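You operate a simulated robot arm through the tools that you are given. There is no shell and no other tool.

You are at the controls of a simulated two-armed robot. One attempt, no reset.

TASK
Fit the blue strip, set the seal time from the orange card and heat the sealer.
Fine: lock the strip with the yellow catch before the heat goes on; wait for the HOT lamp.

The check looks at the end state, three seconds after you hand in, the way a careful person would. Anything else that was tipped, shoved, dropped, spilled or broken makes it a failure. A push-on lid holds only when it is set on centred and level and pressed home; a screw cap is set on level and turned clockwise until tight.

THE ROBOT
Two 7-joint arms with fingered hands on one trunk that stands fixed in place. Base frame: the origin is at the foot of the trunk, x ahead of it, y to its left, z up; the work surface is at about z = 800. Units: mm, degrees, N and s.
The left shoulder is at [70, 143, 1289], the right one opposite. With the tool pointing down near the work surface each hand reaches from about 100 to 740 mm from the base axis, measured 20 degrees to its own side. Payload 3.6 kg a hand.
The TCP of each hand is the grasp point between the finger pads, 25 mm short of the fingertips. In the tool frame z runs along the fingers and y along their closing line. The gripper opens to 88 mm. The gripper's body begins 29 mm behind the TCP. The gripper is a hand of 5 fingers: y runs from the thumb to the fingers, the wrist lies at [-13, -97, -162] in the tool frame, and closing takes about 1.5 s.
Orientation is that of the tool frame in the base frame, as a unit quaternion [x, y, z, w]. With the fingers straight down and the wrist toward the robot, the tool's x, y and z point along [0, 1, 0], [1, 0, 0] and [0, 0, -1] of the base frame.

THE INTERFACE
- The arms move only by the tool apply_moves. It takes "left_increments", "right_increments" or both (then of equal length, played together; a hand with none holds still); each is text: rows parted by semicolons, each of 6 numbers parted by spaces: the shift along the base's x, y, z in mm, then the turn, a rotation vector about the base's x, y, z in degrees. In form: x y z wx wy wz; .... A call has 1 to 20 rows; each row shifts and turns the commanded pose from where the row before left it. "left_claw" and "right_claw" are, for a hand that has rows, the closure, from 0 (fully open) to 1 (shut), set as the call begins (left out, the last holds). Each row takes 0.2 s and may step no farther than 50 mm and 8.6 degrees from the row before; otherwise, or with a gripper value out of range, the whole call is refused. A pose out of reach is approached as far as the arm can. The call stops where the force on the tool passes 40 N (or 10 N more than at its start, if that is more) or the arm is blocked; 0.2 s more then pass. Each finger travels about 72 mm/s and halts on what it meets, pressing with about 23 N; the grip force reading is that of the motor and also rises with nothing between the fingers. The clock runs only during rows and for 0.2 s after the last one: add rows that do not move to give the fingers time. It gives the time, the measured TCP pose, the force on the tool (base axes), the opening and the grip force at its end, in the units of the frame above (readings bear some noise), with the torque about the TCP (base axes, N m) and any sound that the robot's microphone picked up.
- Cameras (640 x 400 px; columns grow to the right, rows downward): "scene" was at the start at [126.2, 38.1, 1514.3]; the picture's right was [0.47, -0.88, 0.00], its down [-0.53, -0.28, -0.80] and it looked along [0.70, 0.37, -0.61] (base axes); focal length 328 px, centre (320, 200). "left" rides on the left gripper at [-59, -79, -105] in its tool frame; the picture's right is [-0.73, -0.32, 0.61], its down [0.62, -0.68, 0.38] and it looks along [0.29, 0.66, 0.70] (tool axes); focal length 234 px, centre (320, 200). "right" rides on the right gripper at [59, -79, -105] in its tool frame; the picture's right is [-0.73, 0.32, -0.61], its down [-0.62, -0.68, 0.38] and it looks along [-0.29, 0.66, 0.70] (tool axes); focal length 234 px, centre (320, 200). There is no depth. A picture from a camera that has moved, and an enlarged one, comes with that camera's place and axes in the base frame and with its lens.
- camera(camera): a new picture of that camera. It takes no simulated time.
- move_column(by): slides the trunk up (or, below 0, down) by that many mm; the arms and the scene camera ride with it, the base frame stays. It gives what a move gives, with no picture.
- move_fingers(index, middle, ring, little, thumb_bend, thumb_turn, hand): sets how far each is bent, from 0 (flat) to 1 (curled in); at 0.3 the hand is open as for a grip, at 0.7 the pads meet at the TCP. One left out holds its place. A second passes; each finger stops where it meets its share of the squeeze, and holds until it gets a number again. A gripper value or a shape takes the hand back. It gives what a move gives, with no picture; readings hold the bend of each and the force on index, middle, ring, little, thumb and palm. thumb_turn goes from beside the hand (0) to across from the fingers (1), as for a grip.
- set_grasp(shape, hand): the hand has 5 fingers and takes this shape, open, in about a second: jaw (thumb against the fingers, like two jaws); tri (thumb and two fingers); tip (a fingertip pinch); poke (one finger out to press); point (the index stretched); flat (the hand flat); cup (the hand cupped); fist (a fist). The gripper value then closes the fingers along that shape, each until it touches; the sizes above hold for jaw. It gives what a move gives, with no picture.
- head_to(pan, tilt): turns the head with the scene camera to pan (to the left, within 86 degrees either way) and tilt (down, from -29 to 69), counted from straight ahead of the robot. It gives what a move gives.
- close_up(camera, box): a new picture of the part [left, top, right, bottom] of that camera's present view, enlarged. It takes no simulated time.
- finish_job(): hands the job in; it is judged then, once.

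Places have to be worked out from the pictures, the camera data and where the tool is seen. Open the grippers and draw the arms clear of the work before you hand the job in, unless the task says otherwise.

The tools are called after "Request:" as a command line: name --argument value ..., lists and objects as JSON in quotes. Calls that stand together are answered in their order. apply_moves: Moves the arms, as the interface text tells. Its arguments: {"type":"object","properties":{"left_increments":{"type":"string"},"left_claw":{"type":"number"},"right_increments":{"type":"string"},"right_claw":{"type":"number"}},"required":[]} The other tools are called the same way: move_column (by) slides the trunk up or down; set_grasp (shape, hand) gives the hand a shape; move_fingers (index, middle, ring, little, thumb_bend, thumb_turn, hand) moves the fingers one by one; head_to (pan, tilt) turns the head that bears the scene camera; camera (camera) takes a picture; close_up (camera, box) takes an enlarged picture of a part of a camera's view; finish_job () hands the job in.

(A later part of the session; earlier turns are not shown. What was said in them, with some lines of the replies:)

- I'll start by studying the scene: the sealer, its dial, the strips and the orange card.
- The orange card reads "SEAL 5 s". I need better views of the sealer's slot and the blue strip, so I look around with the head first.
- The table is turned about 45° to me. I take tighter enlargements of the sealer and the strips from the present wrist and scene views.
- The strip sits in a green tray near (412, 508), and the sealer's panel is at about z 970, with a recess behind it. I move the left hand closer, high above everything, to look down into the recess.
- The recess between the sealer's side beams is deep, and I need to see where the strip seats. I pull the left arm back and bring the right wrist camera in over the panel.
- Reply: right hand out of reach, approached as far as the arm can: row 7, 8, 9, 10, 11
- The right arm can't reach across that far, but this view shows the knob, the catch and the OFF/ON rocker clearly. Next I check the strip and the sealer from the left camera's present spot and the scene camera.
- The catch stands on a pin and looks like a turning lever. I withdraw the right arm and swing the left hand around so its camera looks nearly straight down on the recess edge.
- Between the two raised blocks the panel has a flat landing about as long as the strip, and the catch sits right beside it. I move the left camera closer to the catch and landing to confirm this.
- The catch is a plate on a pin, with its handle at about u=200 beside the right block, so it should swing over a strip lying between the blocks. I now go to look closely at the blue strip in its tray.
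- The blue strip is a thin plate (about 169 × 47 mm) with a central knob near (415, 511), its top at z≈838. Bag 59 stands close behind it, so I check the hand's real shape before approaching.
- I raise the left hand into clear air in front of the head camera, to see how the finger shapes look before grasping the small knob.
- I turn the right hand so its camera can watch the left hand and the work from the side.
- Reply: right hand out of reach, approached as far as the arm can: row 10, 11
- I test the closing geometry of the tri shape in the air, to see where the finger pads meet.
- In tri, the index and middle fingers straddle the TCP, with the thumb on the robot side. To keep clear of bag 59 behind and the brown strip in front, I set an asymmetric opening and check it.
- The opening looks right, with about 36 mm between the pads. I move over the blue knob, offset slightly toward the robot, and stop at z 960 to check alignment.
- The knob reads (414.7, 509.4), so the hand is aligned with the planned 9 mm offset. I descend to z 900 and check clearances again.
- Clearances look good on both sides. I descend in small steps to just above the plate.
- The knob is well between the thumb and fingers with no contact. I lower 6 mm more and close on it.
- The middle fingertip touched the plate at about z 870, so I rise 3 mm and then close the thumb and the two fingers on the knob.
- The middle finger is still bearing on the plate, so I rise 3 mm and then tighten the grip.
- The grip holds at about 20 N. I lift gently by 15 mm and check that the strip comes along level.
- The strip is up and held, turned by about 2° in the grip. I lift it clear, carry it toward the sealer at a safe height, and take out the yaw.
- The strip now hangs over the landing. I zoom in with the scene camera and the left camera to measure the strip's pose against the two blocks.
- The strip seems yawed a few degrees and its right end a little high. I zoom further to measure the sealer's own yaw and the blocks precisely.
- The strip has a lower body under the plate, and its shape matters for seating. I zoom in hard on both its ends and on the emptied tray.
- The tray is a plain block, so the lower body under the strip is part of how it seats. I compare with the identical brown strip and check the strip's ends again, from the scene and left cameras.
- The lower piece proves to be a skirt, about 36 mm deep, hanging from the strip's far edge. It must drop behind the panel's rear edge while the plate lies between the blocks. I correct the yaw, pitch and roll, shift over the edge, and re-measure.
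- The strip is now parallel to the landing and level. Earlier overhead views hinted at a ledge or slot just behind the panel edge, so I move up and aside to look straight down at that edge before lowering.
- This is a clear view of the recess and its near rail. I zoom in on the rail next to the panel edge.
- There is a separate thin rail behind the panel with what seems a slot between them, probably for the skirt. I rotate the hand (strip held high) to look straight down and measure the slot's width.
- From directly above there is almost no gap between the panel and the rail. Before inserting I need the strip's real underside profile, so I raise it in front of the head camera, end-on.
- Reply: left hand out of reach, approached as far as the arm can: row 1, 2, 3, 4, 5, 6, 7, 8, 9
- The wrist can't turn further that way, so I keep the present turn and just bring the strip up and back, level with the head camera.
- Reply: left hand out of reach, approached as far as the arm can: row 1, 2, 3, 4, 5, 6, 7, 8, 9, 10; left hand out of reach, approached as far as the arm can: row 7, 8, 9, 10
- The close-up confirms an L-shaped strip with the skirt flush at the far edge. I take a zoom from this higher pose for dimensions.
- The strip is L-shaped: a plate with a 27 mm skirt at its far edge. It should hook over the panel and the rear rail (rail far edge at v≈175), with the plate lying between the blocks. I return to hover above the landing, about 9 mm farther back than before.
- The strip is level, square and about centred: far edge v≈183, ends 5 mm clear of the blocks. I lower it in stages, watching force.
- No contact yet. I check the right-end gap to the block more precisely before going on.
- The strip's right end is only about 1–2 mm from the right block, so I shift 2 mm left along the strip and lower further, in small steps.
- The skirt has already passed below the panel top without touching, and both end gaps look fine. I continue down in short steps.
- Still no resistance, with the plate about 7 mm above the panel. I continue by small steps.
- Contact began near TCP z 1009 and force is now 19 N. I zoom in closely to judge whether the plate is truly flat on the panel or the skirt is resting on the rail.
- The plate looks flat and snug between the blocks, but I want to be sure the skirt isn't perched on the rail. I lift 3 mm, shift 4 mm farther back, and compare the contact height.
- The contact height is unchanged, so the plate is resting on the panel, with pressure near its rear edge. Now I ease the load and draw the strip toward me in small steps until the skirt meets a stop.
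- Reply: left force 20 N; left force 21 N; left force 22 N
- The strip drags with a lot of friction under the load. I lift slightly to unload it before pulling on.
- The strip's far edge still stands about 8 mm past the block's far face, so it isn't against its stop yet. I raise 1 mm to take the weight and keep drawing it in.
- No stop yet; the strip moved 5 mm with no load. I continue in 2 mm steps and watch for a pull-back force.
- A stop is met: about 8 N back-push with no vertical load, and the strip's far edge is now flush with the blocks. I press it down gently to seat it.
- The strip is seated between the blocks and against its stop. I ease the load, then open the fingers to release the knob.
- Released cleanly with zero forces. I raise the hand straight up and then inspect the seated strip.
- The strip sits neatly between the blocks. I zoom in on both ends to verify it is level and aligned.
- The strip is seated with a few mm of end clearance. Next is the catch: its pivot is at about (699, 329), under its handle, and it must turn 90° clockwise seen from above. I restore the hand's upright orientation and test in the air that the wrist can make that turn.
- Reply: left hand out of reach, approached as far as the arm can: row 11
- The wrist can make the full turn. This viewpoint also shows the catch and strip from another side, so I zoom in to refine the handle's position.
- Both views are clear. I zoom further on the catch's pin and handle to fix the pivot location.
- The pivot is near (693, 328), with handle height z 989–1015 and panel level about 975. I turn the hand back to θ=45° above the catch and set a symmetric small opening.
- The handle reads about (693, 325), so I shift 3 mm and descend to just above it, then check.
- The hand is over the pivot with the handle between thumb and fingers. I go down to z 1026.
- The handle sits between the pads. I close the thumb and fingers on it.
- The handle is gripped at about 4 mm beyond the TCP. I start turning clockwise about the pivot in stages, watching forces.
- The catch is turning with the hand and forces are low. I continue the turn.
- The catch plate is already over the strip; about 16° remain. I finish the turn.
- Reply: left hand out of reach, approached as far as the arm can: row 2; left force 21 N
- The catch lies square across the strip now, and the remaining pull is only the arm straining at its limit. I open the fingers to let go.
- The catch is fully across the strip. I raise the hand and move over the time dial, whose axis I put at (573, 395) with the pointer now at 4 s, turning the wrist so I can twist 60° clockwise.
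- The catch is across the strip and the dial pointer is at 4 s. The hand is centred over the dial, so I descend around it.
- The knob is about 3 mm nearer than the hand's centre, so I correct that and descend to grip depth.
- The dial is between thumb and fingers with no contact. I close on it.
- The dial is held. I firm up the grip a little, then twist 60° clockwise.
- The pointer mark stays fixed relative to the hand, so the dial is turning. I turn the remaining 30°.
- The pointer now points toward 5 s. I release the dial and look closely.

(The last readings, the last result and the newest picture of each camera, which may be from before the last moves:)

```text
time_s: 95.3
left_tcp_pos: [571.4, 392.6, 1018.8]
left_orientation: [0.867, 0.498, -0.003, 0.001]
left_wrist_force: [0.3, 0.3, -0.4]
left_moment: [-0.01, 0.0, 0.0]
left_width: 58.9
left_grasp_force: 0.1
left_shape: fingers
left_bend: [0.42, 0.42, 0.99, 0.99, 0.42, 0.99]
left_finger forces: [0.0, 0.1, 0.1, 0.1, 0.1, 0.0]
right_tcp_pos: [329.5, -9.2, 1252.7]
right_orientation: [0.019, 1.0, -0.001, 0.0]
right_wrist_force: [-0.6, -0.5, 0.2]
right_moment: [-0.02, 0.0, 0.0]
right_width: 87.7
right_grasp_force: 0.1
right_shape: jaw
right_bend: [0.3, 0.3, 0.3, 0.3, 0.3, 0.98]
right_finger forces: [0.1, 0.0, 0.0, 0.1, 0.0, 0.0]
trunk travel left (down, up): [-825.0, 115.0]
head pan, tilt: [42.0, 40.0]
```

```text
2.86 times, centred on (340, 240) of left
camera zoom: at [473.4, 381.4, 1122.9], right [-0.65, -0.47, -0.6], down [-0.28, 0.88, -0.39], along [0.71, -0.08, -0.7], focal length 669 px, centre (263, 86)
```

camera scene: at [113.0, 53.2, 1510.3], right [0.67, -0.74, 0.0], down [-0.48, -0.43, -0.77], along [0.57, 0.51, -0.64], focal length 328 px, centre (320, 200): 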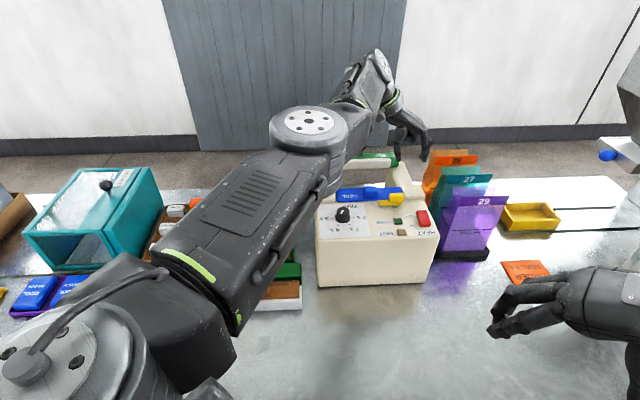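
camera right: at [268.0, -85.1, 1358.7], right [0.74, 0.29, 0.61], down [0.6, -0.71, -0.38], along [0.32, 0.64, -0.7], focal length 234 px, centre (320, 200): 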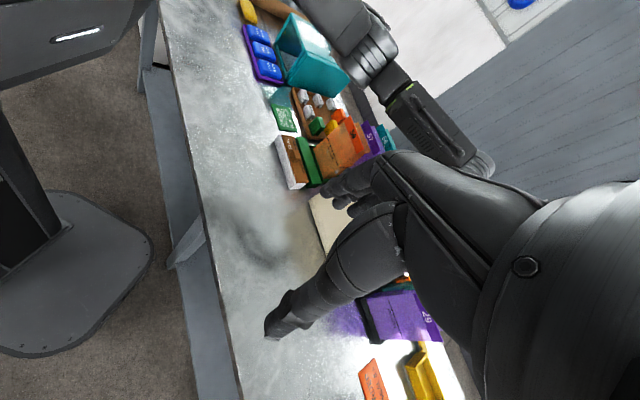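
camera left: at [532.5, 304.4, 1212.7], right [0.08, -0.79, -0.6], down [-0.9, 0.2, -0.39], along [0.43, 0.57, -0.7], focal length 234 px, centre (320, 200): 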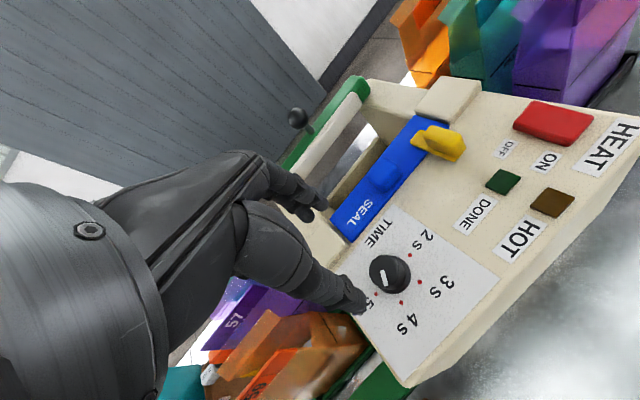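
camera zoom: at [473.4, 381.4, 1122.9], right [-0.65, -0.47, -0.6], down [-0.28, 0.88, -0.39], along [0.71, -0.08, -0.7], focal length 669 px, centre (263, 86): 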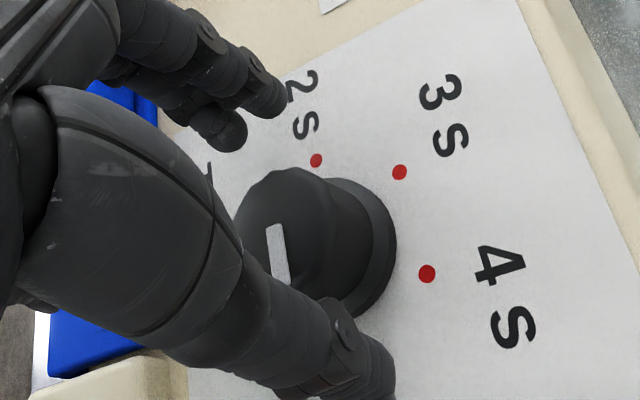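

The pointer is now aligned with the 5 s dot. I raise the hand clear and take the "poke" shape for pressing the ON side of the red rocker.

Request:
apply_moves --left_increments "0 0 15 0 0 0; 0 0 35 0 0 0; 0 0 40 0 0 0; 0 0 30 0 0 0; 0 0 0 0 0 0"

Request:
set_grasp --hand "left" --shape "poke"

Request:
camera --camera "left"

Request:
close_up --camera "scene" --box '[290, 90, 450, 250]'

```text
time_s: 96.5
left_tcp_pos: [570.6, 393.5, 1137.5]
left_orientation: [0.867, 0.498, -0.004, 0.002]
left_wrist_force: [0.8, 0.0, 0.1]
left_moment: [-0.01, -0.02, 0.05]
left_width: 58.7
left_grasp_force: 0.1
left_shape: fingers
left_bend: [0.42, 0.42, 0.99, 0.99, 0.42, 0.99]
left_finger forces: [0.0, 0.0, 0.0, 0.1, 0.1, 0.0]
right_tcp_pos: [328.6, -9.5, 1252.9]
right_orientation: [0.02, 1.0, 0.0, 0.0]
right_wrist_force: [0.6, 0.0, 0.0]
right_moment: [0.01, 0.02, 0.0]
right_width: 87.9
right_grasp_force: 0.0
right_shape: jaw
right_bend: [0.3, 0.3, 0.3, 0.3, 0.3, 0.98]
right_finger forces: [0.0, 0.0, 0.1, 0.0, 0.0, 0.0]
trunk travel left (down, up): [-825.0, 115.0]
head pan, tilt: [42.0, 40.0]
```

```text
time_s: 97.4
left_tcp_pos: [569.2, 392.9, 1136.5]
left_orientation: [0.867, 0.498, -0.003, 0.001]
left_wrist_force: [-0.1, 0.1, 0.2]
left_moment: [0.0, 0.0, 0.01]
left_width: 0.0
left_grasp_force: 0.0
left_shape: poke
left_bend: [0.7, 0.7, 0.99, 0.99, 1.0, 1.0]
left_finger forces: [0.0, 0.0, 0.0, 0.0, 0.0, 0.0]
right_tcp_pos: [329.5, -8.3, 1253.3]
right_orientation: [0.021, 1.0, 0.0, 0.0]
right_wrist_force: [-1.1, -0.1, 0.7]
right_moment: [0.04, -0.03, 0.0]
right_width: 87.6
right_grasp_force: 0.0
right_shape: jaw
right_bend: [0.3, 0.3, 0.3, 0.3, 0.3, 0.98]
right_finger forces: [0.1, 0.0, 0.1, 0.0, 0.1, 0.0]
trunk travel left (down, up): [-825.0, 115.0]
head pan, tilt: [42.0, 40.0]
```

```text
taken
camera left: at [472.4, 382.1, 1242.9], right [-0.65, -0.47, -0.6], down [-0.28, 0.88, -0.39], along [0.71, -0.08, -0.7], focal length 234 px, centre (320, 200)
```

left: 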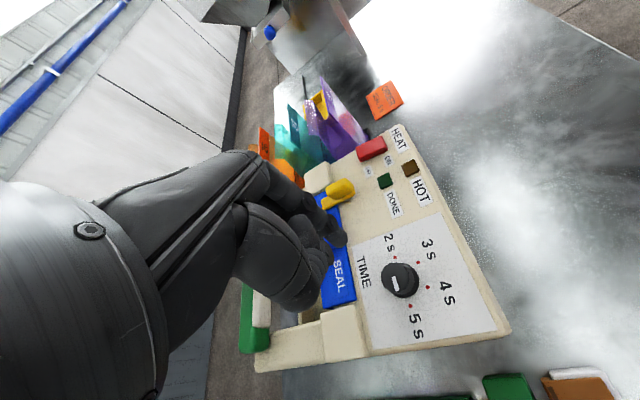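

```text
2.50 times, centred on (370, 170) of scene
camera zoom: at [113.0, 54.0, 1510.2], right [0.67, -0.74, 0.0], down [-0.48, -0.43, -0.77], along [0.57, 0.51, -0.64], focal length 820 px, centre (195, 275)
```

zoom: 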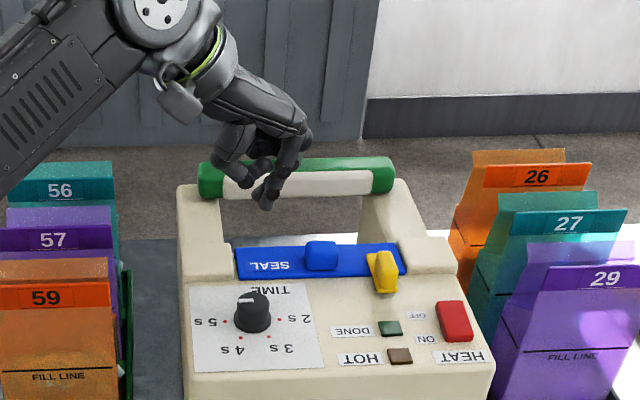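

The poke shape puts the index and middle tips on the TCP axis. I move above the rocker's near (ON) end at about (683, 238).

Request:
apply_moves --left_increments "16.2 -22.1 -6 0 0 7.1; 16.2 -22.1 -6 0 0 7.1; 16.2 -22.1 -6 0 0 7.1; 16.2 -22.1 -6 0 0 7.1; 16.2 -22.1 -6 0 0 7.1; 16.2 -22.1 -6 0 0 7.1; 16.2 -22.4 -8 0 0 7.1; 0 0 0 0 0 0"

Request:
camera --camera "left"

Request:
close_up --camera "left" --box '[220, 120, 520, 360]'

Request:
close_up --camera "scene" --box '[340, 130, 460, 250]'

```text
time_s: 99.2
left_tcp_pos: [684.8, 239.0, 1094.4]
left_orientation: [0.576, 0.818, -0.002, 0.004]
left_wrist_force: [-0.9, 1.9, 0.0]
left_moment: [-0.01, 0.03, 0.0]
left_width: 0.2
left_grasp_force: 0.1
left_shape: poke
left_bend: [0.7, 0.7, 0.99, 0.99, 1.0, 1.0]
left_finger forces: [0.0, 0.1, 0.0, 0.1, 0.0, 0.1]
right_tcp_pos: [328.0, -9.1, 1252.8]
right_orientation: [0.021, 1.0, 0.0, 0.0]
right_wrist_force: [0.6, 0.5, -0.1]
right_moment: [0.0, 0.03, 0.04]
right_width: 87.8
right_grasp_force: 0.1
right_shape: jaw
right_bend: [0.3, 0.3, 0.3, 0.3, 0.3, 0.98]
right_finger forces: [0.0, 0.0, 0.0, 0.0, 0.0, 0.1]
trunk travel left (down, up): [-825.0, 115.0]
head pan, tilt: [42.0, 40.0]
```

```text
taken
camera left: at [628.6, 156.4, 1199.2], right [-0.06, -0.8, -0.6], down [-0.85, 0.36, -0.39], along [0.52, 0.49, -0.7], focal length 234 px, centre (320, 200)
```

left: 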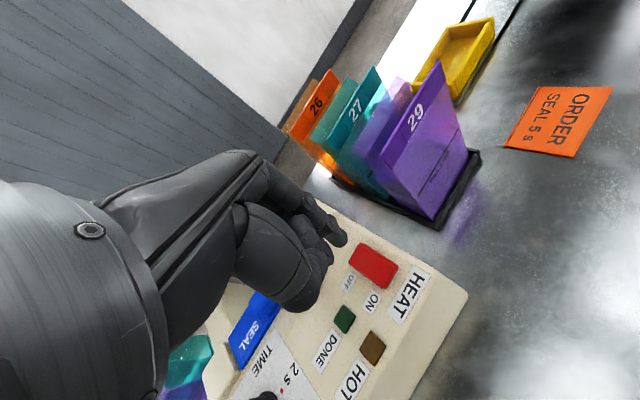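

```text
1.67 times, centred on (370, 240) of left
camera zoom: at [628.6, 156.4, 1199.2], right [-0.06, -0.8, -0.6], down [-0.85, 0.36, -0.39], along [0.52, 0.49, -0.7], focal length 390 px, centre (237, 133)
```

zoom: 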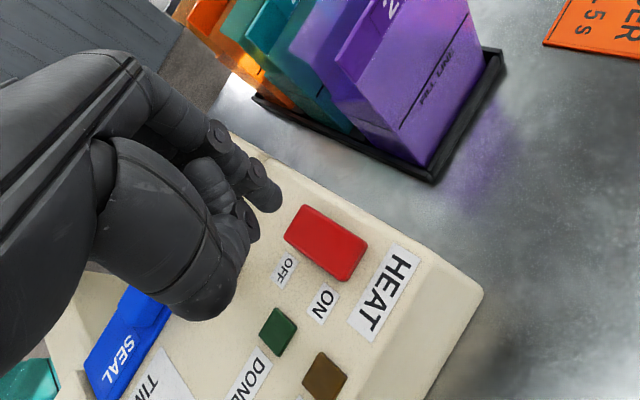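

```text
3.33 times, centred on (400, 190) of scene
camera zoom: at [112.5, 54.7, 1510.2], right [0.67, -0.74, 0.0], down [-0.48, -0.43, -0.77], along [0.57, 0.51, -0.64], focal length 1093 px, centre (53, 233)
```

zoom: 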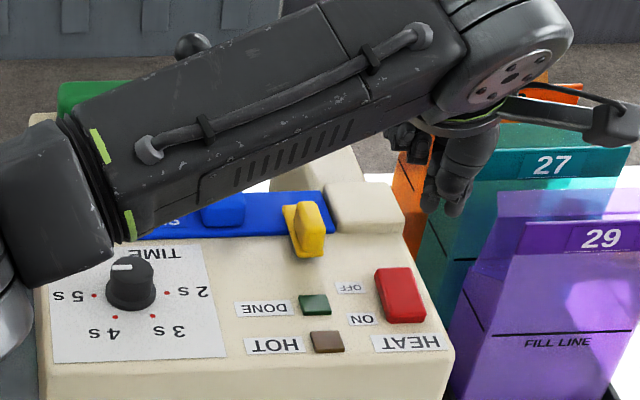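

The rack of bags is well clear (u≈336). I adjust so the middle fingertip lands on the rocker's ON half, and descend near it.

Request:
apply_moves --left_increments "0.7 -7 -20 0 0 0; 0 0 -25 0 0 0; 0 0 -15 0 0 0; 0 0 0 0 0 0"

Request:
close_up --camera "left" --box '[240, 140, 440, 300]'

Request:
close_up --camera "scene" --box '[380, 170, 450, 240]'

```text
time_s: 100.2
left_tcp_pos: [685.5, 229.0, 1033.6]
left_orientation: [0.576, 0.817, -0.002, 0.003]
left_wrist_force: [0.1, 0.3, 0.7]
left_moment: [-0.02, 0.0, 0.02]
left_width: 0.0
left_grasp_force: 0.0
left_shape: poke
left_bend: [0.7, 0.7, 0.99, 0.99, 1.0, 1.0]
left_finger forces: [0.0, 0.0, 0.1, 0.0, 0.1, 0.0]
right_tcp_pos: [329.9, -9.9, 1252.2]
right_orientation: [0.02, 1.0, 0.0, 0.0]
right_wrist_force: [0.7, 0.8, 0.6]
right_moment: [-0.01, -0.01, -0.01]
right_width: 87.7
right_grasp_force: 0.1
right_shape: jaw
right_bend: [0.3, 0.3, 0.3, 0.3, 0.3, 0.98]
right_finger forces: [0.1, 0.0, 0.0, 0.1, 0.1, 0.0]
trunk travel left (down, up): [-825.0, 115.0]
head pan, tilt: [42.0, 40.0]
```

```text
2.50 times, centred on (340, 220) of left
camera zoom: at [629.7, 148.5, 1138.4], right [-0.06, -0.8, -0.6], down [-0.85, 0.36, -0.39], along [0.52, 0.49, -0.7], focal length 585 px, centre (270, 150)
```

zoom: 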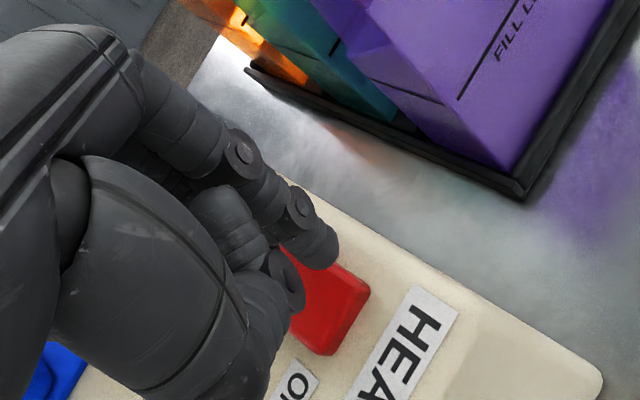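

```text
5.71 times, centred on (415, 205) of scene
camera zoom: at [113.1, 53.7, 1510.2], right [0.67, -0.74, 0.0], down [-0.48, -0.43, -0.77], along [0.57, 0.51, -0.64], focal length 1873 px, centre (-223, 171)
```

zoom: 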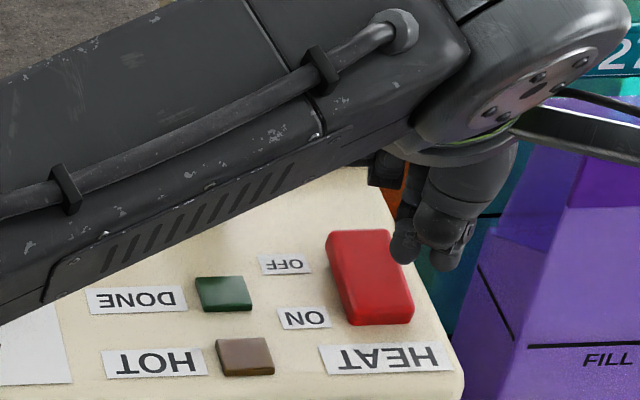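

The fingertips sit a bit too far right, so I shift 8 mm along −u and slightly back, then recheck before pressing.

Request:
apply_moves --left_increments "-3.6 7.8 -5 0 0 0; 0 0 0 0 0 0"

Request:
close_up --camera "left" --box '[240, 140, 440, 300]'

Request:
close_up --camera "scene" --box '[390, 180, 440, 230]'

```text
time_s: 100.8
left_tcp_pos: [681.0, 238.6, 1029.3]
left_orientation: [0.577, 0.817, -0.002, 0.003]
left_wrist_force: [-0.2, 0.3, -0.9]
left_moment: [0.01, 0.01, -0.02]
left_width: 0.0
left_grasp_force: 0.0
left_shape: poke
left_bend: [0.7, 0.7, 0.99, 0.99, 1.0, 1.0]
left_finger forces: [0.0, 0.0, 0.0, 0.1, 0.0, 0.0]
right_tcp_pos: [329.9, -9.5, 1251.8]
right_orientation: [0.019, 1.0, 0.001, 0.0]
right_wrist_force: [-0.3, -0.7, -0.2]
right_moment: [0.0, -0.02, 0.03]
right_width: 87.9
right_grasp_force: 0.0
right_shape: jaw
right_bend: [0.3, 0.3, 0.3, 0.3, 0.3, 0.98]
right_finger forces: [0.0, 0.0, 0.1, 0.1, 0.1, 0.0]
trunk travel left (down, up): [-825.0, 115.0]
head pan, tilt: [42.0, 40.0]
```

```text
2.50 times, centred on (340, 220) of left
camera zoom: at [625.9, 156.7, 1133.7], right [-0.06, -0.8, -0.6], down [-0.85, 0.36, -0.39], along [0.52, 0.49, -0.7], focal length 585 px, centre (270, 150)
```

zoom: 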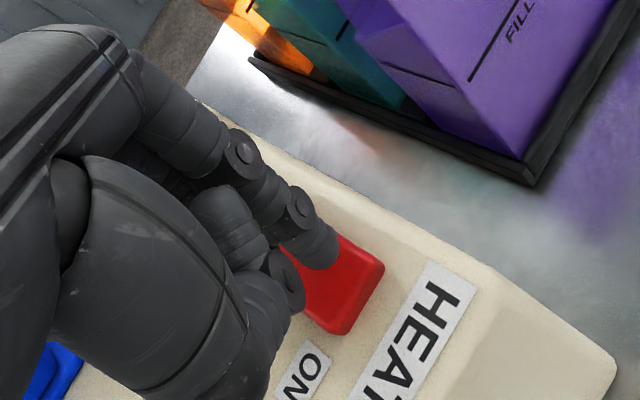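

```text
8.00 times, centred on (415, 205) of scene
camera zoom: at [113.0, 53.8, 1510.2], right [0.67, -0.74, 0.0], down [-0.48, -0.43, -0.77], along [0.57, 0.51, -0.64], focal length 2622 px, centre (-440, 160)
```

zoom: 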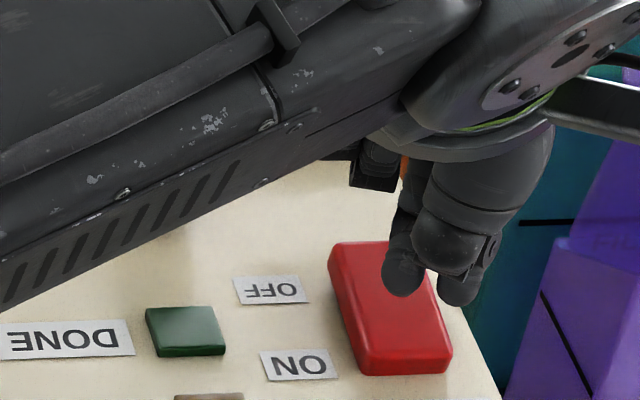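

After descending, the middle tip would land well on the ON half but the index just off its edge. I shift 5 mm more and press down in small steps.

Request:
apply_moves --left_increments "-3.5 3.5 -4 0 0 0; 0 0 -4 0 0 0; 0 0 0 0 0 0"

Request:
apply_moves --left_increments "0 0 -2 0 0 0; 0 0 0 0 0 0"

Request:
apply_moves --left_increments "0 0 -2 0 0 0; 0 0 0 0 0 0"

Request:
close_up --camera "scene" --box '[390, 180, 440, 230]'

```text
time_s: 101.6
left_tcp_pos: [678.6, 241.7, 1021.4]
left_orientation: [0.577, 0.817, -0.003, 0.002]
left_wrist_force: [-0.8, -0.2, 0.1]
left_moment: [-0.01, 0.0, 0.0]
left_width: 0.0
left_grasp_force: 0.0
left_shape: poke
left_bend: [0.7, 0.7, 0.99, 0.99, 1.0, 1.0]
left_finger forces: [0.1, 0.1, 0.0, 0.0, 0.0, 0.0]
right_tcp_pos: [330.0, -9.7, 1251.9]
right_orientation: [0.02, 1.0, 0.001, 0.0]
right_wrist_force: [0.3, -0.3, -0.4]
right_moment: [0.01, -0.01, 0.03]
right_width: 87.8
right_grasp_force: 0.0
right_shape: jaw
right_bend: [0.3, 0.3, 0.3, 0.3, 0.3, 0.98]
right_finger forces: [0.0, 0.0, 0.1, 0.0, 0.1, 0.0]
trunk travel left (down, up): [-825.0, 115.0]
head pan, tilt: [42.0, 40.0]
```

```text
time_s: 102.2
left_tcp_pos: [678.6, 242.9, 1018.6]
left_orientation: [0.578, 0.816, -0.003, 0.002]
left_wrist_force: [0.2, -0.6, 0.0]
left_moment: [0.01, -0.03, -0.02]
left_width: 0.3
left_grasp_force: 0.0
left_shape: poke
left_bend: [0.7, 0.7, 0.99, 0.99, 1.0, 1.0]
left_finger forces: [0.1, 0.1, 0.0, 0.0, 0.1, 0.1]
right_tcp_pos: [330.3, -9.5, 1252.2]
right_orientation: [0.02, 1.0, 0.0, 0.001]
right_wrist_force: [-0.2, -0.4, -0.2]
right_moment: [-0.03, 0.04, -0.02]
right_width: 87.9
right_grasp_force: 0.1
right_shape: jaw
right_bend: [0.3, 0.3, 0.3, 0.3, 0.3, 0.98]
right_finger forces: [0.0, 0.1, 0.0, 0.0, 0.0, 0.0]
trunk travel left (down, up): [-825.0, 115.0]
head pan, tilt: [42.0, 40.0]
```

```text
time_s: 102.8
left_tcp_pos: [677.8, 243.1, 1015.7]
left_orientation: [0.577, 0.816, -0.003, 0.002]
left_wrist_force: [-0.7, 0.5, 1.3]
left_moment: [0.0, -0.01, 0.03]
left_width: 0.0
left_grasp_force: 0.1
left_shape: poke
left_bend: [0.7, 0.7, 0.99, 0.99, 1.0, 1.0]
left_finger forces: [0.0, 0.0, 0.1, 0.0, 0.0, 0.0]
right_tcp_pos: [329.6, -9.1, 1251.6]
right_orientation: [0.02, 1.0, -0.001, 0.0]
right_wrist_force: [0.7, -0.1, 0.2]
right_moment: [0.02, -0.05, 0.03]
right_width: 87.8
right_grasp_force: 0.1
right_shape: jaw
right_bend: [0.3, 0.3, 0.3, 0.3, 0.3, 0.98]
right_finger forces: [0.1, 0.1, 0.1, 0.0, 0.0, 0.1]
trunk travel left (down, up): [-825.0, 115.0]
head pan, tilt: [42.0, 40.0]
```

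```text
8.00 times, centred on (415, 205) of scene
camera zoom: at [113.0, 54.0, 1510.2], right [0.67, -0.74, 0.0], down [-0.48, -0.43, -0.77], along [0.57, 0.51, -0.64], focal length 2622 px, centre (-440, 160)
```

zoom: 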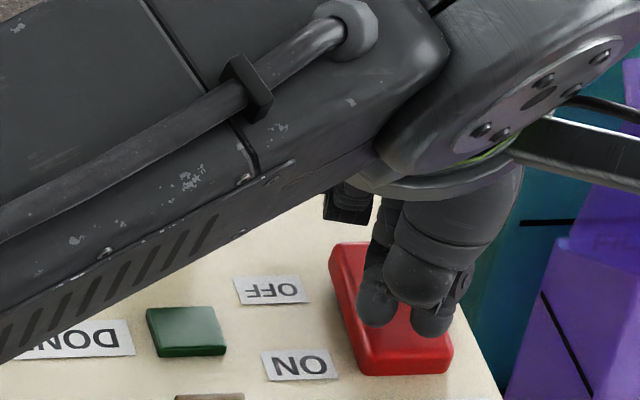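

Both fingertips are over the ON half. I keep pressing in 2 mm steps.

Request:
apply_moves --left_increments "0 0 -2 0 0 0; 0 0 0 0 0 0"

Request:
apply_moves --left_increments "0 0 -2 0 0 0; 0 0 0 0 0 0"

Request:
apply_moves --left_increments "0 0 -2 0 0 0; 0 0 0 0 0 0"

Request:
close_up --camera "scene" --box '[390, 180, 440, 230]'

```text
time_s: 103.4
left_tcp_pos: [678.3, 242.9, 1014.5]
left_orientation: [0.577, 0.817, -0.003, 0.003]
left_wrist_force: [0.2, -0.5, -0.2]
left_moment: [0.01, 0.05, 0.0]
left_width: 0.2
left_grasp_force: 0.1
left_shape: poke
left_bend: [0.7, 0.7, 0.99, 0.99, 1.0, 1.0]
left_finger forces: [0.0, 0.0, 0.0, 0.1, 0.0, 0.0]
right_tcp_pos: [329.6, -9.7, 1252.7]
right_orientation: [0.02, 1.0, -0.001, 0.0]
right_wrist_force: [-0.6, -1.1, 0.7]
right_moment: [0.02, -0.02, 0.0]
right_width: 87.8
right_grasp_force: 0.1
right_shape: jaw
right_bend: [0.3, 0.3, 0.3, 0.3, 0.3, 0.98]
right_finger forces: [0.0, 0.0, 0.0, 0.0, 0.1, 0.0]
trunk travel left (down, up): [-825.0, 115.0]
head pan, tilt: [42.0, 40.0]
```

```text
time_s: 104.0
left_tcp_pos: [678.5, 242.1, 1012.5]
left_orientation: [0.577, 0.817, -0.002, 0.003]
left_wrist_force: [0.0, -0.4, 0.4]
left_moment: [0.05, 0.0, -0.02]
left_width: 0.0
left_grasp_force: 0.1
left_shape: poke
left_bend: [0.7, 0.7, 0.99, 0.99, 1.0, 1.0]
left_finger forces: [0.1, 1.0, 0.0, 0.1, 0.0, 0.0]
right_tcp_pos: [330.4, -8.9, 1251.7]
right_orientation: [0.021, 1.0, 0.0, -0.001]
right_wrist_force: [-0.4, 0.0, 0.2]
right_moment: [0.0, -0.02, -0.01]
right_width: 87.9
right_grasp_force: 0.1
right_shape: jaw
right_bend: [0.3, 0.3, 0.3, 0.3, 0.3, 0.98]
right_finger forces: [0.1, 0.1, 0.0, 0.1, 0.0, 0.0]
trunk travel left (down, up): [-825.0, 115.0]
head pan, tilt: [42.0, 40.0]
```

```text
time_s: 104.6
left_tcp_pos: [678.4, 242.3, 1010.1]
left_orientation: [0.577, 0.817, -0.003, 0.002]
left_wrist_force: [-0.3, 0.4, -1.3]
left_moment: [-0.02, 0.0, -0.03]
left_width: 0.0
left_grasp_force: 0.0
left_shape: poke
left_bend: [0.7, 0.7, 0.99, 0.99, 1.0, 1.0]
left_finger forces: [0.0, 0.0, 0.0, 0.0, 0.0, 0.1]
right_tcp_pos: [330.1, -8.9, 1251.4]
right_orientation: [0.02, 1.0, -0.001, 0.0]
right_wrist_force: [0.3, -1.0, 1.2]
right_moment: [-0.02, 0.0, -0.02]
right_width: 88.2
right_grasp_force: 0.0
right_shape: jaw
right_bend: [0.3, 0.3, 0.3, 0.3, 0.3, 0.98]
right_finger forces: [0.0, 0.1, 0.0, 0.0, 0.0, 0.0]
trunk travel left (down, up): [-825.0, 115.0]
head pan, tilt: [42.0, 40.0]
```

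```text
8.00 times, centred on (415, 205) of scene
camera zoom: at [113.2, 54.2, 1510.2], right [0.67, -0.74, 0.0], down [-0.48, -0.43, -0.77], along [0.57, 0.51, -0.64], focal length 2622 px, centre (-440, 160)
```

zoom: 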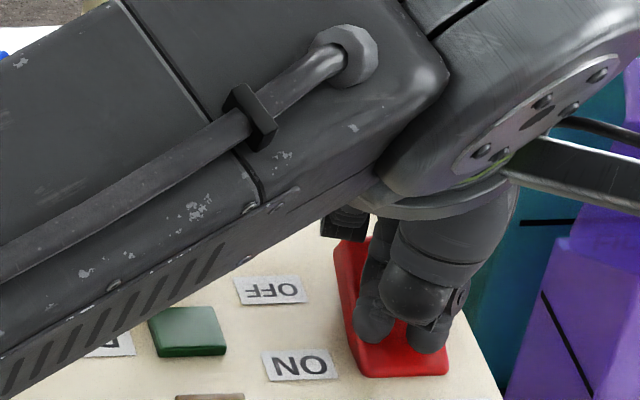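

The middle finger met a brief load which then vanished; the rocker appears to have tipped over to ON. I raise the hand and look.

Request:
apply_moves --left_increments "0 0 10 0 0 0; 0 0 30 0 0 0; 0 0 40 0 0 0; -30 20 30 0 0 0; -40 30 0 0 0 0; -40 40 0 0 0 0; 0 0 0 0 0 0"

Request:
close_up --camera "scene" --box '[310, 160, 450, 250]'

Request:
camera --camera "left"

```text
refused: row 6 steps farther than a row can; nothing moved
```

```text
4.44 times, centred on (380, 205) of scene
camera zoom: at [113.2, 54.2, 1510.2], right [0.67, -0.74, 0.0], down [-0.48, -0.43, -0.77], along [0.57, 0.51, -0.64], focal length 1457 px, centre (53, 178)
```

zoom: 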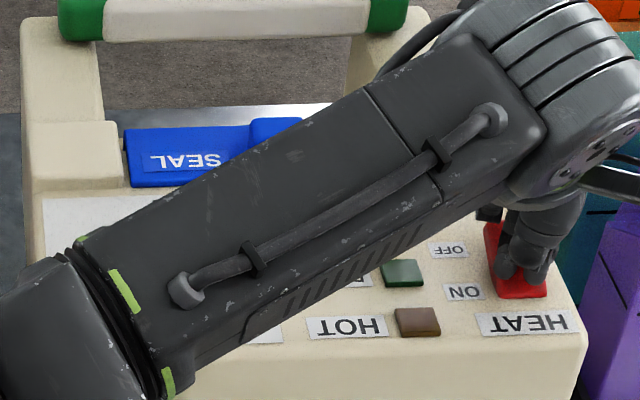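

```text
taken
camera left: at [622.5, 160.4, 1115.6], right [-0.06, -0.8, -0.6], down [-0.85, 0.36, -0.39], along [0.52, 0.49, -0.7], focal length 234 px, centre (320, 200)
```

left: 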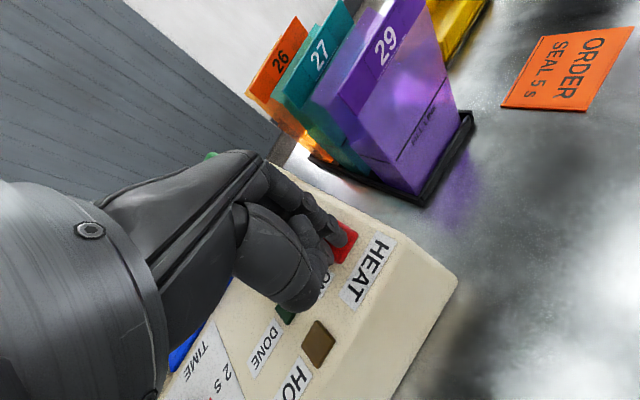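

One row was slightly too long, so nothing moved. I repeat the retreat with shorter steps.

Request:
apply_moves --left_increments "0 0 10 0 0 0; 0 0 30 0 0 0; 0 0 40 0 0 0; -25 20 25 0 0 0; -35 28 0 0 0 0; -35 28 0 0 0 0; -35 28 0 0 0 0; 0 0 0 0 0 0"

Request:
camera --camera "left"

Request:
close_up --camera "left" --box '[340, 60, 640, 300]'

Request:
close_up --camera "scene" --box '[310, 160, 450, 250]'

```text
time_s: 106.4
left_tcp_pos: [547.5, 345.6, 1115.5]
left_orientation: [0.577, 0.817, -0.002, 0.003]
left_wrist_force: [0.4, 0.2, -0.1]
left_moment: [0.03, 0.02, 0.02]
left_width: 0.0
left_grasp_force: 0.0
left_shape: poke
left_bend: [0.7, 0.7, 0.99, 0.99, 1.0, 1.0]
left_finger forces: [0.0, 0.0, 0.0, 0.1, 0.0, 0.1]
right_tcp_pos: [330.3, -9.6, 1252.8]
right_orientation: [0.02, 1.0, 0.0, -0.001]
right_wrist_force: [0.2, 0.6, -0.1]
right_moment: [-0.01, 0.02, 0.02]
right_width: 87.9
right_grasp_force: 0.1
right_shape: jaw
right_bend: [0.3, 0.3, 0.3, 0.3, 0.3, 0.98]
right_finger forces: [0.0, 0.0, 0.1, 0.1, 0.0, 0.0]
trunk travel left (down, up): [-825.0, 115.0]
head pan, tilt: [42.0, 40.0]
```

```text
taken
camera left: at [492.4, 264.1, 1221.0], right [-0.06, -0.8, -0.6], down [-0.85, 0.36, -0.39], along [0.52, 0.49, -0.7], focal length 234 px, centre (320, 200)
```

left: 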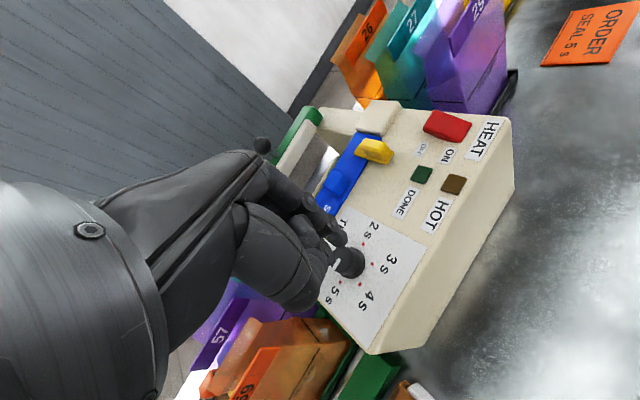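

```text
1.67 times, centred on (490, 180) of left
camera zoom: at [492.4, 264.1, 1221.0], right [-0.06, -0.8, -0.6], down [-0.85, 0.36, -0.39], along [0.52, 0.49, -0.7], focal length 390 px, centre (37, 233)
```

zoom: 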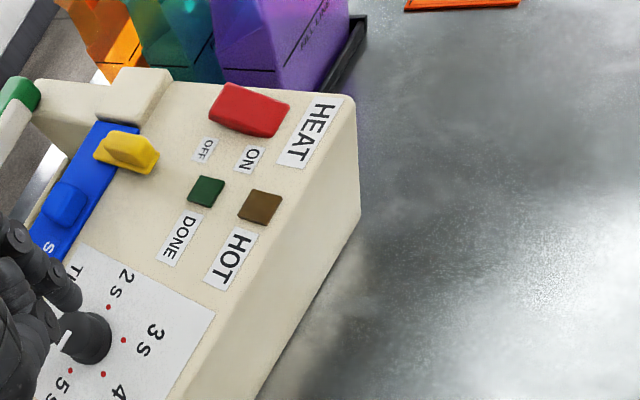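

```text
4.44 times, centred on (380, 205) of scene
camera zoom: at [113.8, 53.4, 1510.2], right [0.67, -0.74, 0.0], down [-0.48, -0.43, -0.77], along [0.57, 0.51, -0.64], focal length 1457 px, centre (53, 178)
```

zoom: 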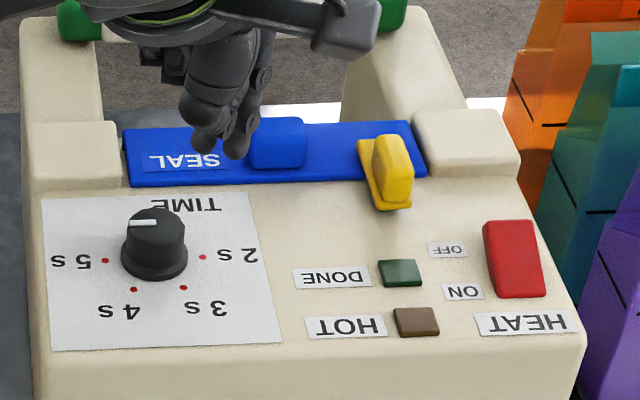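

I zoom in on the rocker and lamps to compare with before.

Request:
close_up --camera "scene" --box '[395, 200, 445, 240]'

Request:
close_up --camera "left" --box '[400, 90, 500, 210]'

```text
10.00 times, centred on (420, 220) of scene
camera zoom: at [113.8, 53.4, 1510.2], right [0.67, -0.74, 0.0], down [-0.48, -0.43, -0.77], along [0.57, 0.51, -0.64], focal length 3278 px, centre (-680, 0)
```

zoom: 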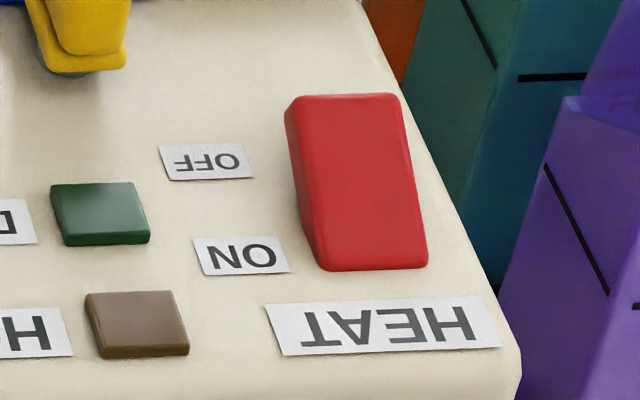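

```text
3.33 times, centred on (450, 150) of left
camera zoom: at [492.4, 264.1, 1221.0], right [-0.06, -0.8, -0.6], down [-0.85, 0.36, -0.39], along [0.52, 0.49, -0.7], focal length 781 px, centre (-113, 367)
```

zoom: 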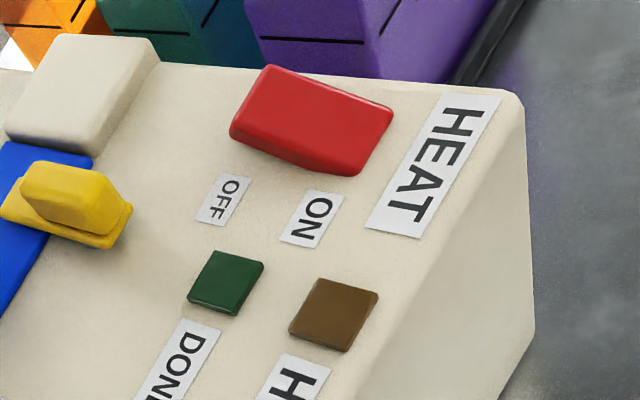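

The rocker's far end has risen and its near (ON) end is down, so heat is on. While it warms, I withdraw the left arm and open the hand, keeping an eye on the HOT lamp.

Request:
apply_moves --left_increments "-15 15 25 0 0 0; -20 20 25 0 0 0; -25 20 20 0 0 0; -25 15 20 0 0 0; -25 10 20 0 0 0; -25 10 10 0 0 0; -25 10 0 0 0 0; -25 5 0 0 0 0; 0 0 0 0 0 0; 0 0 0 0 0 0"

Request:
set_grasp --hand "left" --shape "jaw"

Request:
close_up --camera "scene" --box '[310, 150, 450, 250]'

Request:
camera --camera "scene"

```text
time_s: 108.6
left_tcp_pos: [363.8, 452.1, 1234.8]
left_orientation: [0.578, 0.816, -0.003, 0.003]
left_wrist_force: [-0.3, 0.0, 0.1]
left_moment: [0.0, 0.02, -0.02]
left_width: 0.0
left_grasp_force: 0.1
left_shape: poke
left_bend: [0.7, 0.7, 0.99, 0.99, 1.0, 1.0]
left_finger forces: [0.0, 0.2, 0.0, 0.1, 0.1, 0.0]
right_tcp_pos: [330.1, -8.9, 1252.3]
right_orientation: [0.02, 1.0, 0.0, 0.0]
right_wrist_force: [0.0, 0.6, 0.0]
right_moment: [0.05, -0.03, 0.0]
right_width: 87.8
right_grasp_force: 0.0
right_shape: jaw
right_bend: [0.3, 0.3, 0.3, 0.3, 0.3, 0.98]
right_finger forces: [0.1, 0.0, 0.0, 0.0, 0.0, 0.1]
trunk travel left (down, up): [-825.0, 115.0]
head pan, tilt: [42.0, 40.0]
```

```text
time_s: 109.5
left_tcp_pos: [363.2, 452.9, 1234.7]
left_orientation: [0.578, 0.816, -0.003, 0.002]
left_wrist_force: [0.4, 0.2, 0.0]
left_moment: [0.02, -0.04, 0.01]
left_width: 87.7
left_grasp_force: 0.1
left_shape: jaw
left_bend: [0.3, 0.3, 0.3, 0.3, 0.3, 0.98]
left_finger forces: [0.1, 0.0, 0.1, 0.0, 0.0, 0.0]
right_tcp_pos: [329.2, -9.0, 1252.9]
right_orientation: [0.02, 1.0, 0.0, 0.0]
right_wrist_force: [0.3, -0.3, -0.7]
right_moment: [0.05, 0.02, -0.01]
right_width: 88.2
right_grasp_force: 0.1
right_shape: jaw
right_bend: [0.3, 0.3, 0.3, 0.3, 0.3, 0.98]
right_finger forces: [0.0, 0.0, 0.0, 0.0, 0.0, 0.1]
trunk travel left (down, up): [-825.0, 115.0]
head pan, tilt: [42.0, 40.0]
```

```text
4.00 times, centred on (380, 200) of scene
camera zoom: at [112.8, 54.0, 1510.2], right [0.67, -0.74, 0.0], down [-0.48, -0.43, -0.77], along [0.57, 0.51, -0.64], focal length 1311 px, centre (80, 200)
```

zoom: 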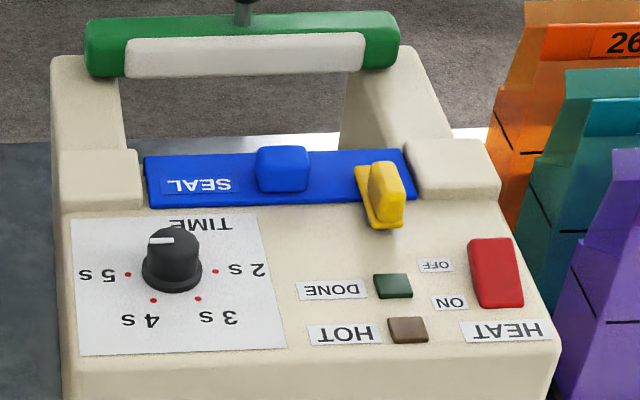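

```text
taken
camera scene: at [112.8, 54.0, 1510.2], right [0.67, -0.74, 0.0], down [-0.48, -0.43, -0.77], along [0.57, 0.51, -0.64], focal length 328 px, centre (320, 200)
```

scene: 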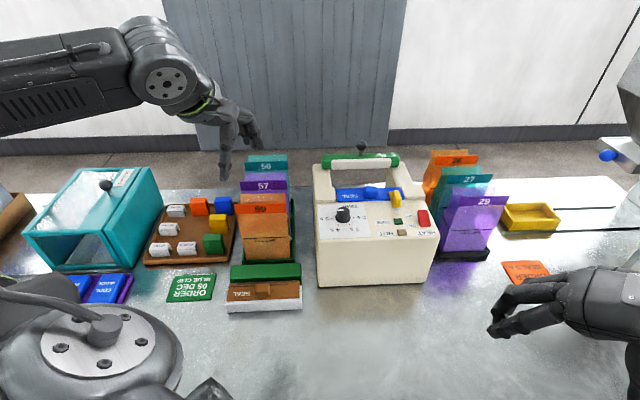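

All other items are untouched. I wait a few seconds for the HOT lamp.

Request:
apply_moves --left_increments "0 0 0 0 0 0; 0 0 0 0 0 0; 0 0 0 0 0 0; 0 0 0 0 0 0; 0 0 0 0 0 0; 0 0 0 0 0 0; 0 0 0 0 0 0; 0 0 0 0 0 0; 0 0 0 0 0 0; 0 0 0 0 0 0; 0 0 0 0 0 0; 0 0 0 0 0 0; 0 0 0 0 0 0; 0 0 0 0 0 0; 0 0 0 0 0 0; 0 0 0 0 0 0; 0 0 0 0 0 0; 0 0 0 0 0 0; 0 0 0 0 0 0; 0 0 0 0 0 0"

Request:
close_up --camera "scene" --box '[310, 150, 450, 250]'

```text
time_s: 113.7
left_tcp_pos: [362.8, 451.9, 1236.0]
left_orientation: [0.577, 0.817, -0.003, 0.002]
left_wrist_force: [-1.1, 0.5, -1.0]
left_moment: [0.04, 0.02, 0.04]
left_width: 88.1
left_grasp_force: 0.0
left_shape: jaw
left_bend: [0.3, 0.3, 0.3, 0.3, 0.3, 0.98]
left_finger forces: [0.0, 0.0, 0.0, 0.0, 0.0, 0.0]
right_tcp_pos: [329.0, -9.4, 1253.1]
right_orientation: [0.022, 1.0, 0.001, -0.001]
right_wrist_force: [-0.5, 0.2, 0.3]
right_moment: [0.0, -0.03, 0.04]
right_width: 88.1
right_grasp_force: 0.0
right_shape: jaw
right_bend: [0.3, 0.3, 0.3, 0.3, 0.3, 0.98]
right_finger forces: [0.0, 0.0, 0.0, 0.0, 0.0, 0.0]
trunk travel left (down, up): [-825.0, 115.0]
head pan, tilt: [42.0, 40.0]
```

```text
4.00 times, centred on (380, 200) of scene
camera zoom: at [112.8, 54.1, 1510.2], right [0.67, -0.74, 0.0], down [-0.48, -0.43, -0.77], along [0.57, 0.51, -0.64], focal length 1311 px, centre (80, 200)
```

zoom: 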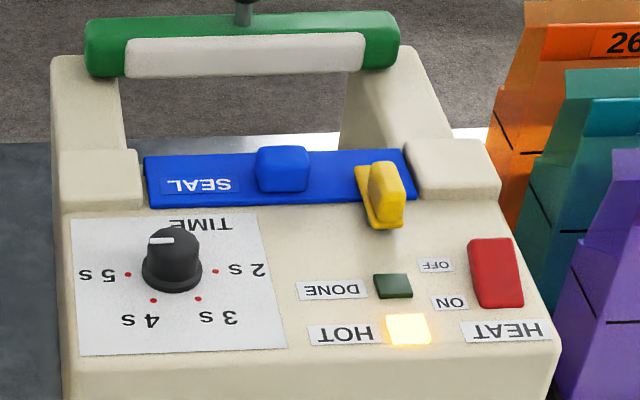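

The HOT lamp is lit. I make a last close check of the dial, strip and catch before handing in.

Request:
close_up --camera "scene" --box '[325, 195, 375, 235]'

Request:
close_up --camera "scene" --box '[335, 175, 425, 215]'

Request:
close_up --camera "scene" --box '[0, 140, 310, 320]'

Request:
close_up --camera "left" --box '[340, 60, 560, 240]'

```text
10.00 times, centred on (350, 215) of scene
camera zoom: at [112.8, 54.1, 1510.2], right [0.67, -0.74, 0.0], down [-0.48, -0.43, -0.77], along [0.57, 0.51, -0.64], focal length 3278 px, centre (20, 50)
```

zoom: 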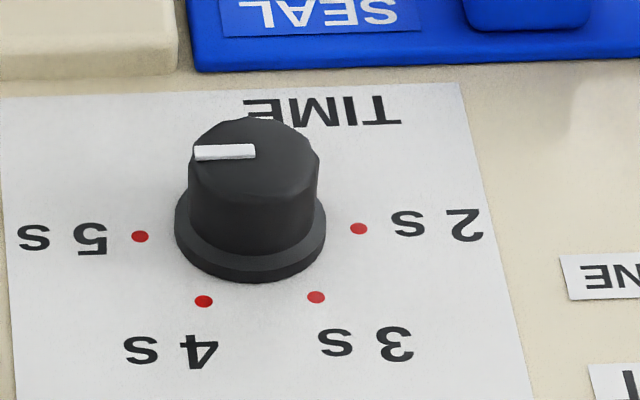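

```text
7.11 times, centred on (380, 195) of scene
camera zoom: at [112.8, 54.1, 1510.2], right [0.67, -0.74, 0.0], down [-0.48, -0.43, -0.77], along [0.57, 0.51, -0.64], focal length 2331 px, centre (-107, 236)
```

zoom: 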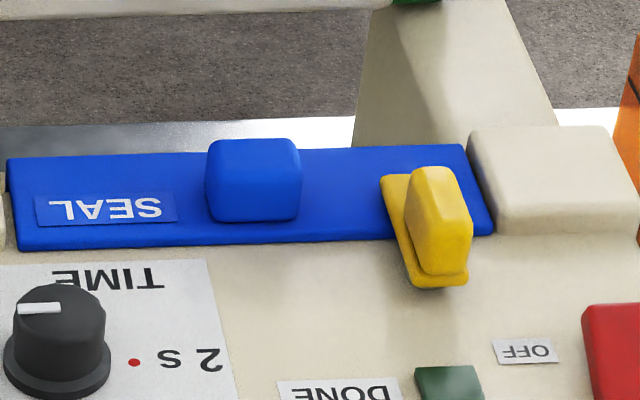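

```text
2.06 times, centred on (155, 230) of scene
camera zoom: at [112.8, 54.1, 1510.2], right [0.67, -0.74, 0.0], down [-0.48, -0.43, -0.77], along [0.57, 0.51, -0.64], focal length 677 px, centre (661, 138)
```

zoom: 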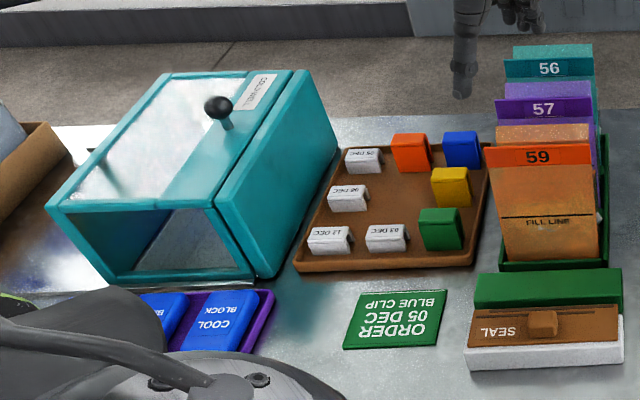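

```text
2.22 times, centred on (450, 150) of left
camera zoom: at [307.5, 369.7, 1340.3], right [-0.06, -0.8, -0.6], down [-0.85, 0.36, -0.39], along [0.52, 0.49, -0.7], focal length 520 px, centre (31, 311)
```

zoom: 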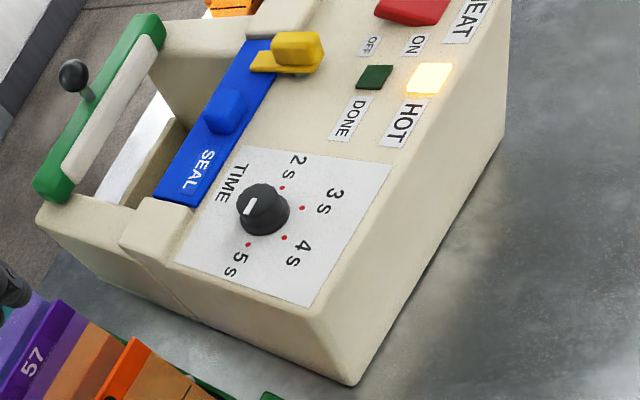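

HOT is lit, the dial points to 5 s, the blue strip lies flat between the blocks under the yellow catch, and nothing else has moved. Both hands are open and clear, so I hand in the job.

Request:
finish_job

```text
The job is handed in.
```

The job is handed in. I don't have the check's verdict. When I handed it in, the last pictures showed this:

- **Strip:** the blue strip lies flat between the two blocks, with its skirt hooked behind the panel edge. It sits against the right block, with roughly 3–5 mm of gap at the left block.
- **Catch:** the yellow catch is turned 90° across the strip. It was locked before the heat went on.
- **Time:** the dial moved from 4 s to 5 s, as the orange card says.
- **Heat:** the red rocker is on, and I waited until the HOT lamp lit.

The pictures showed nothing else moved or knocked. Both hands are open and clear of the work.
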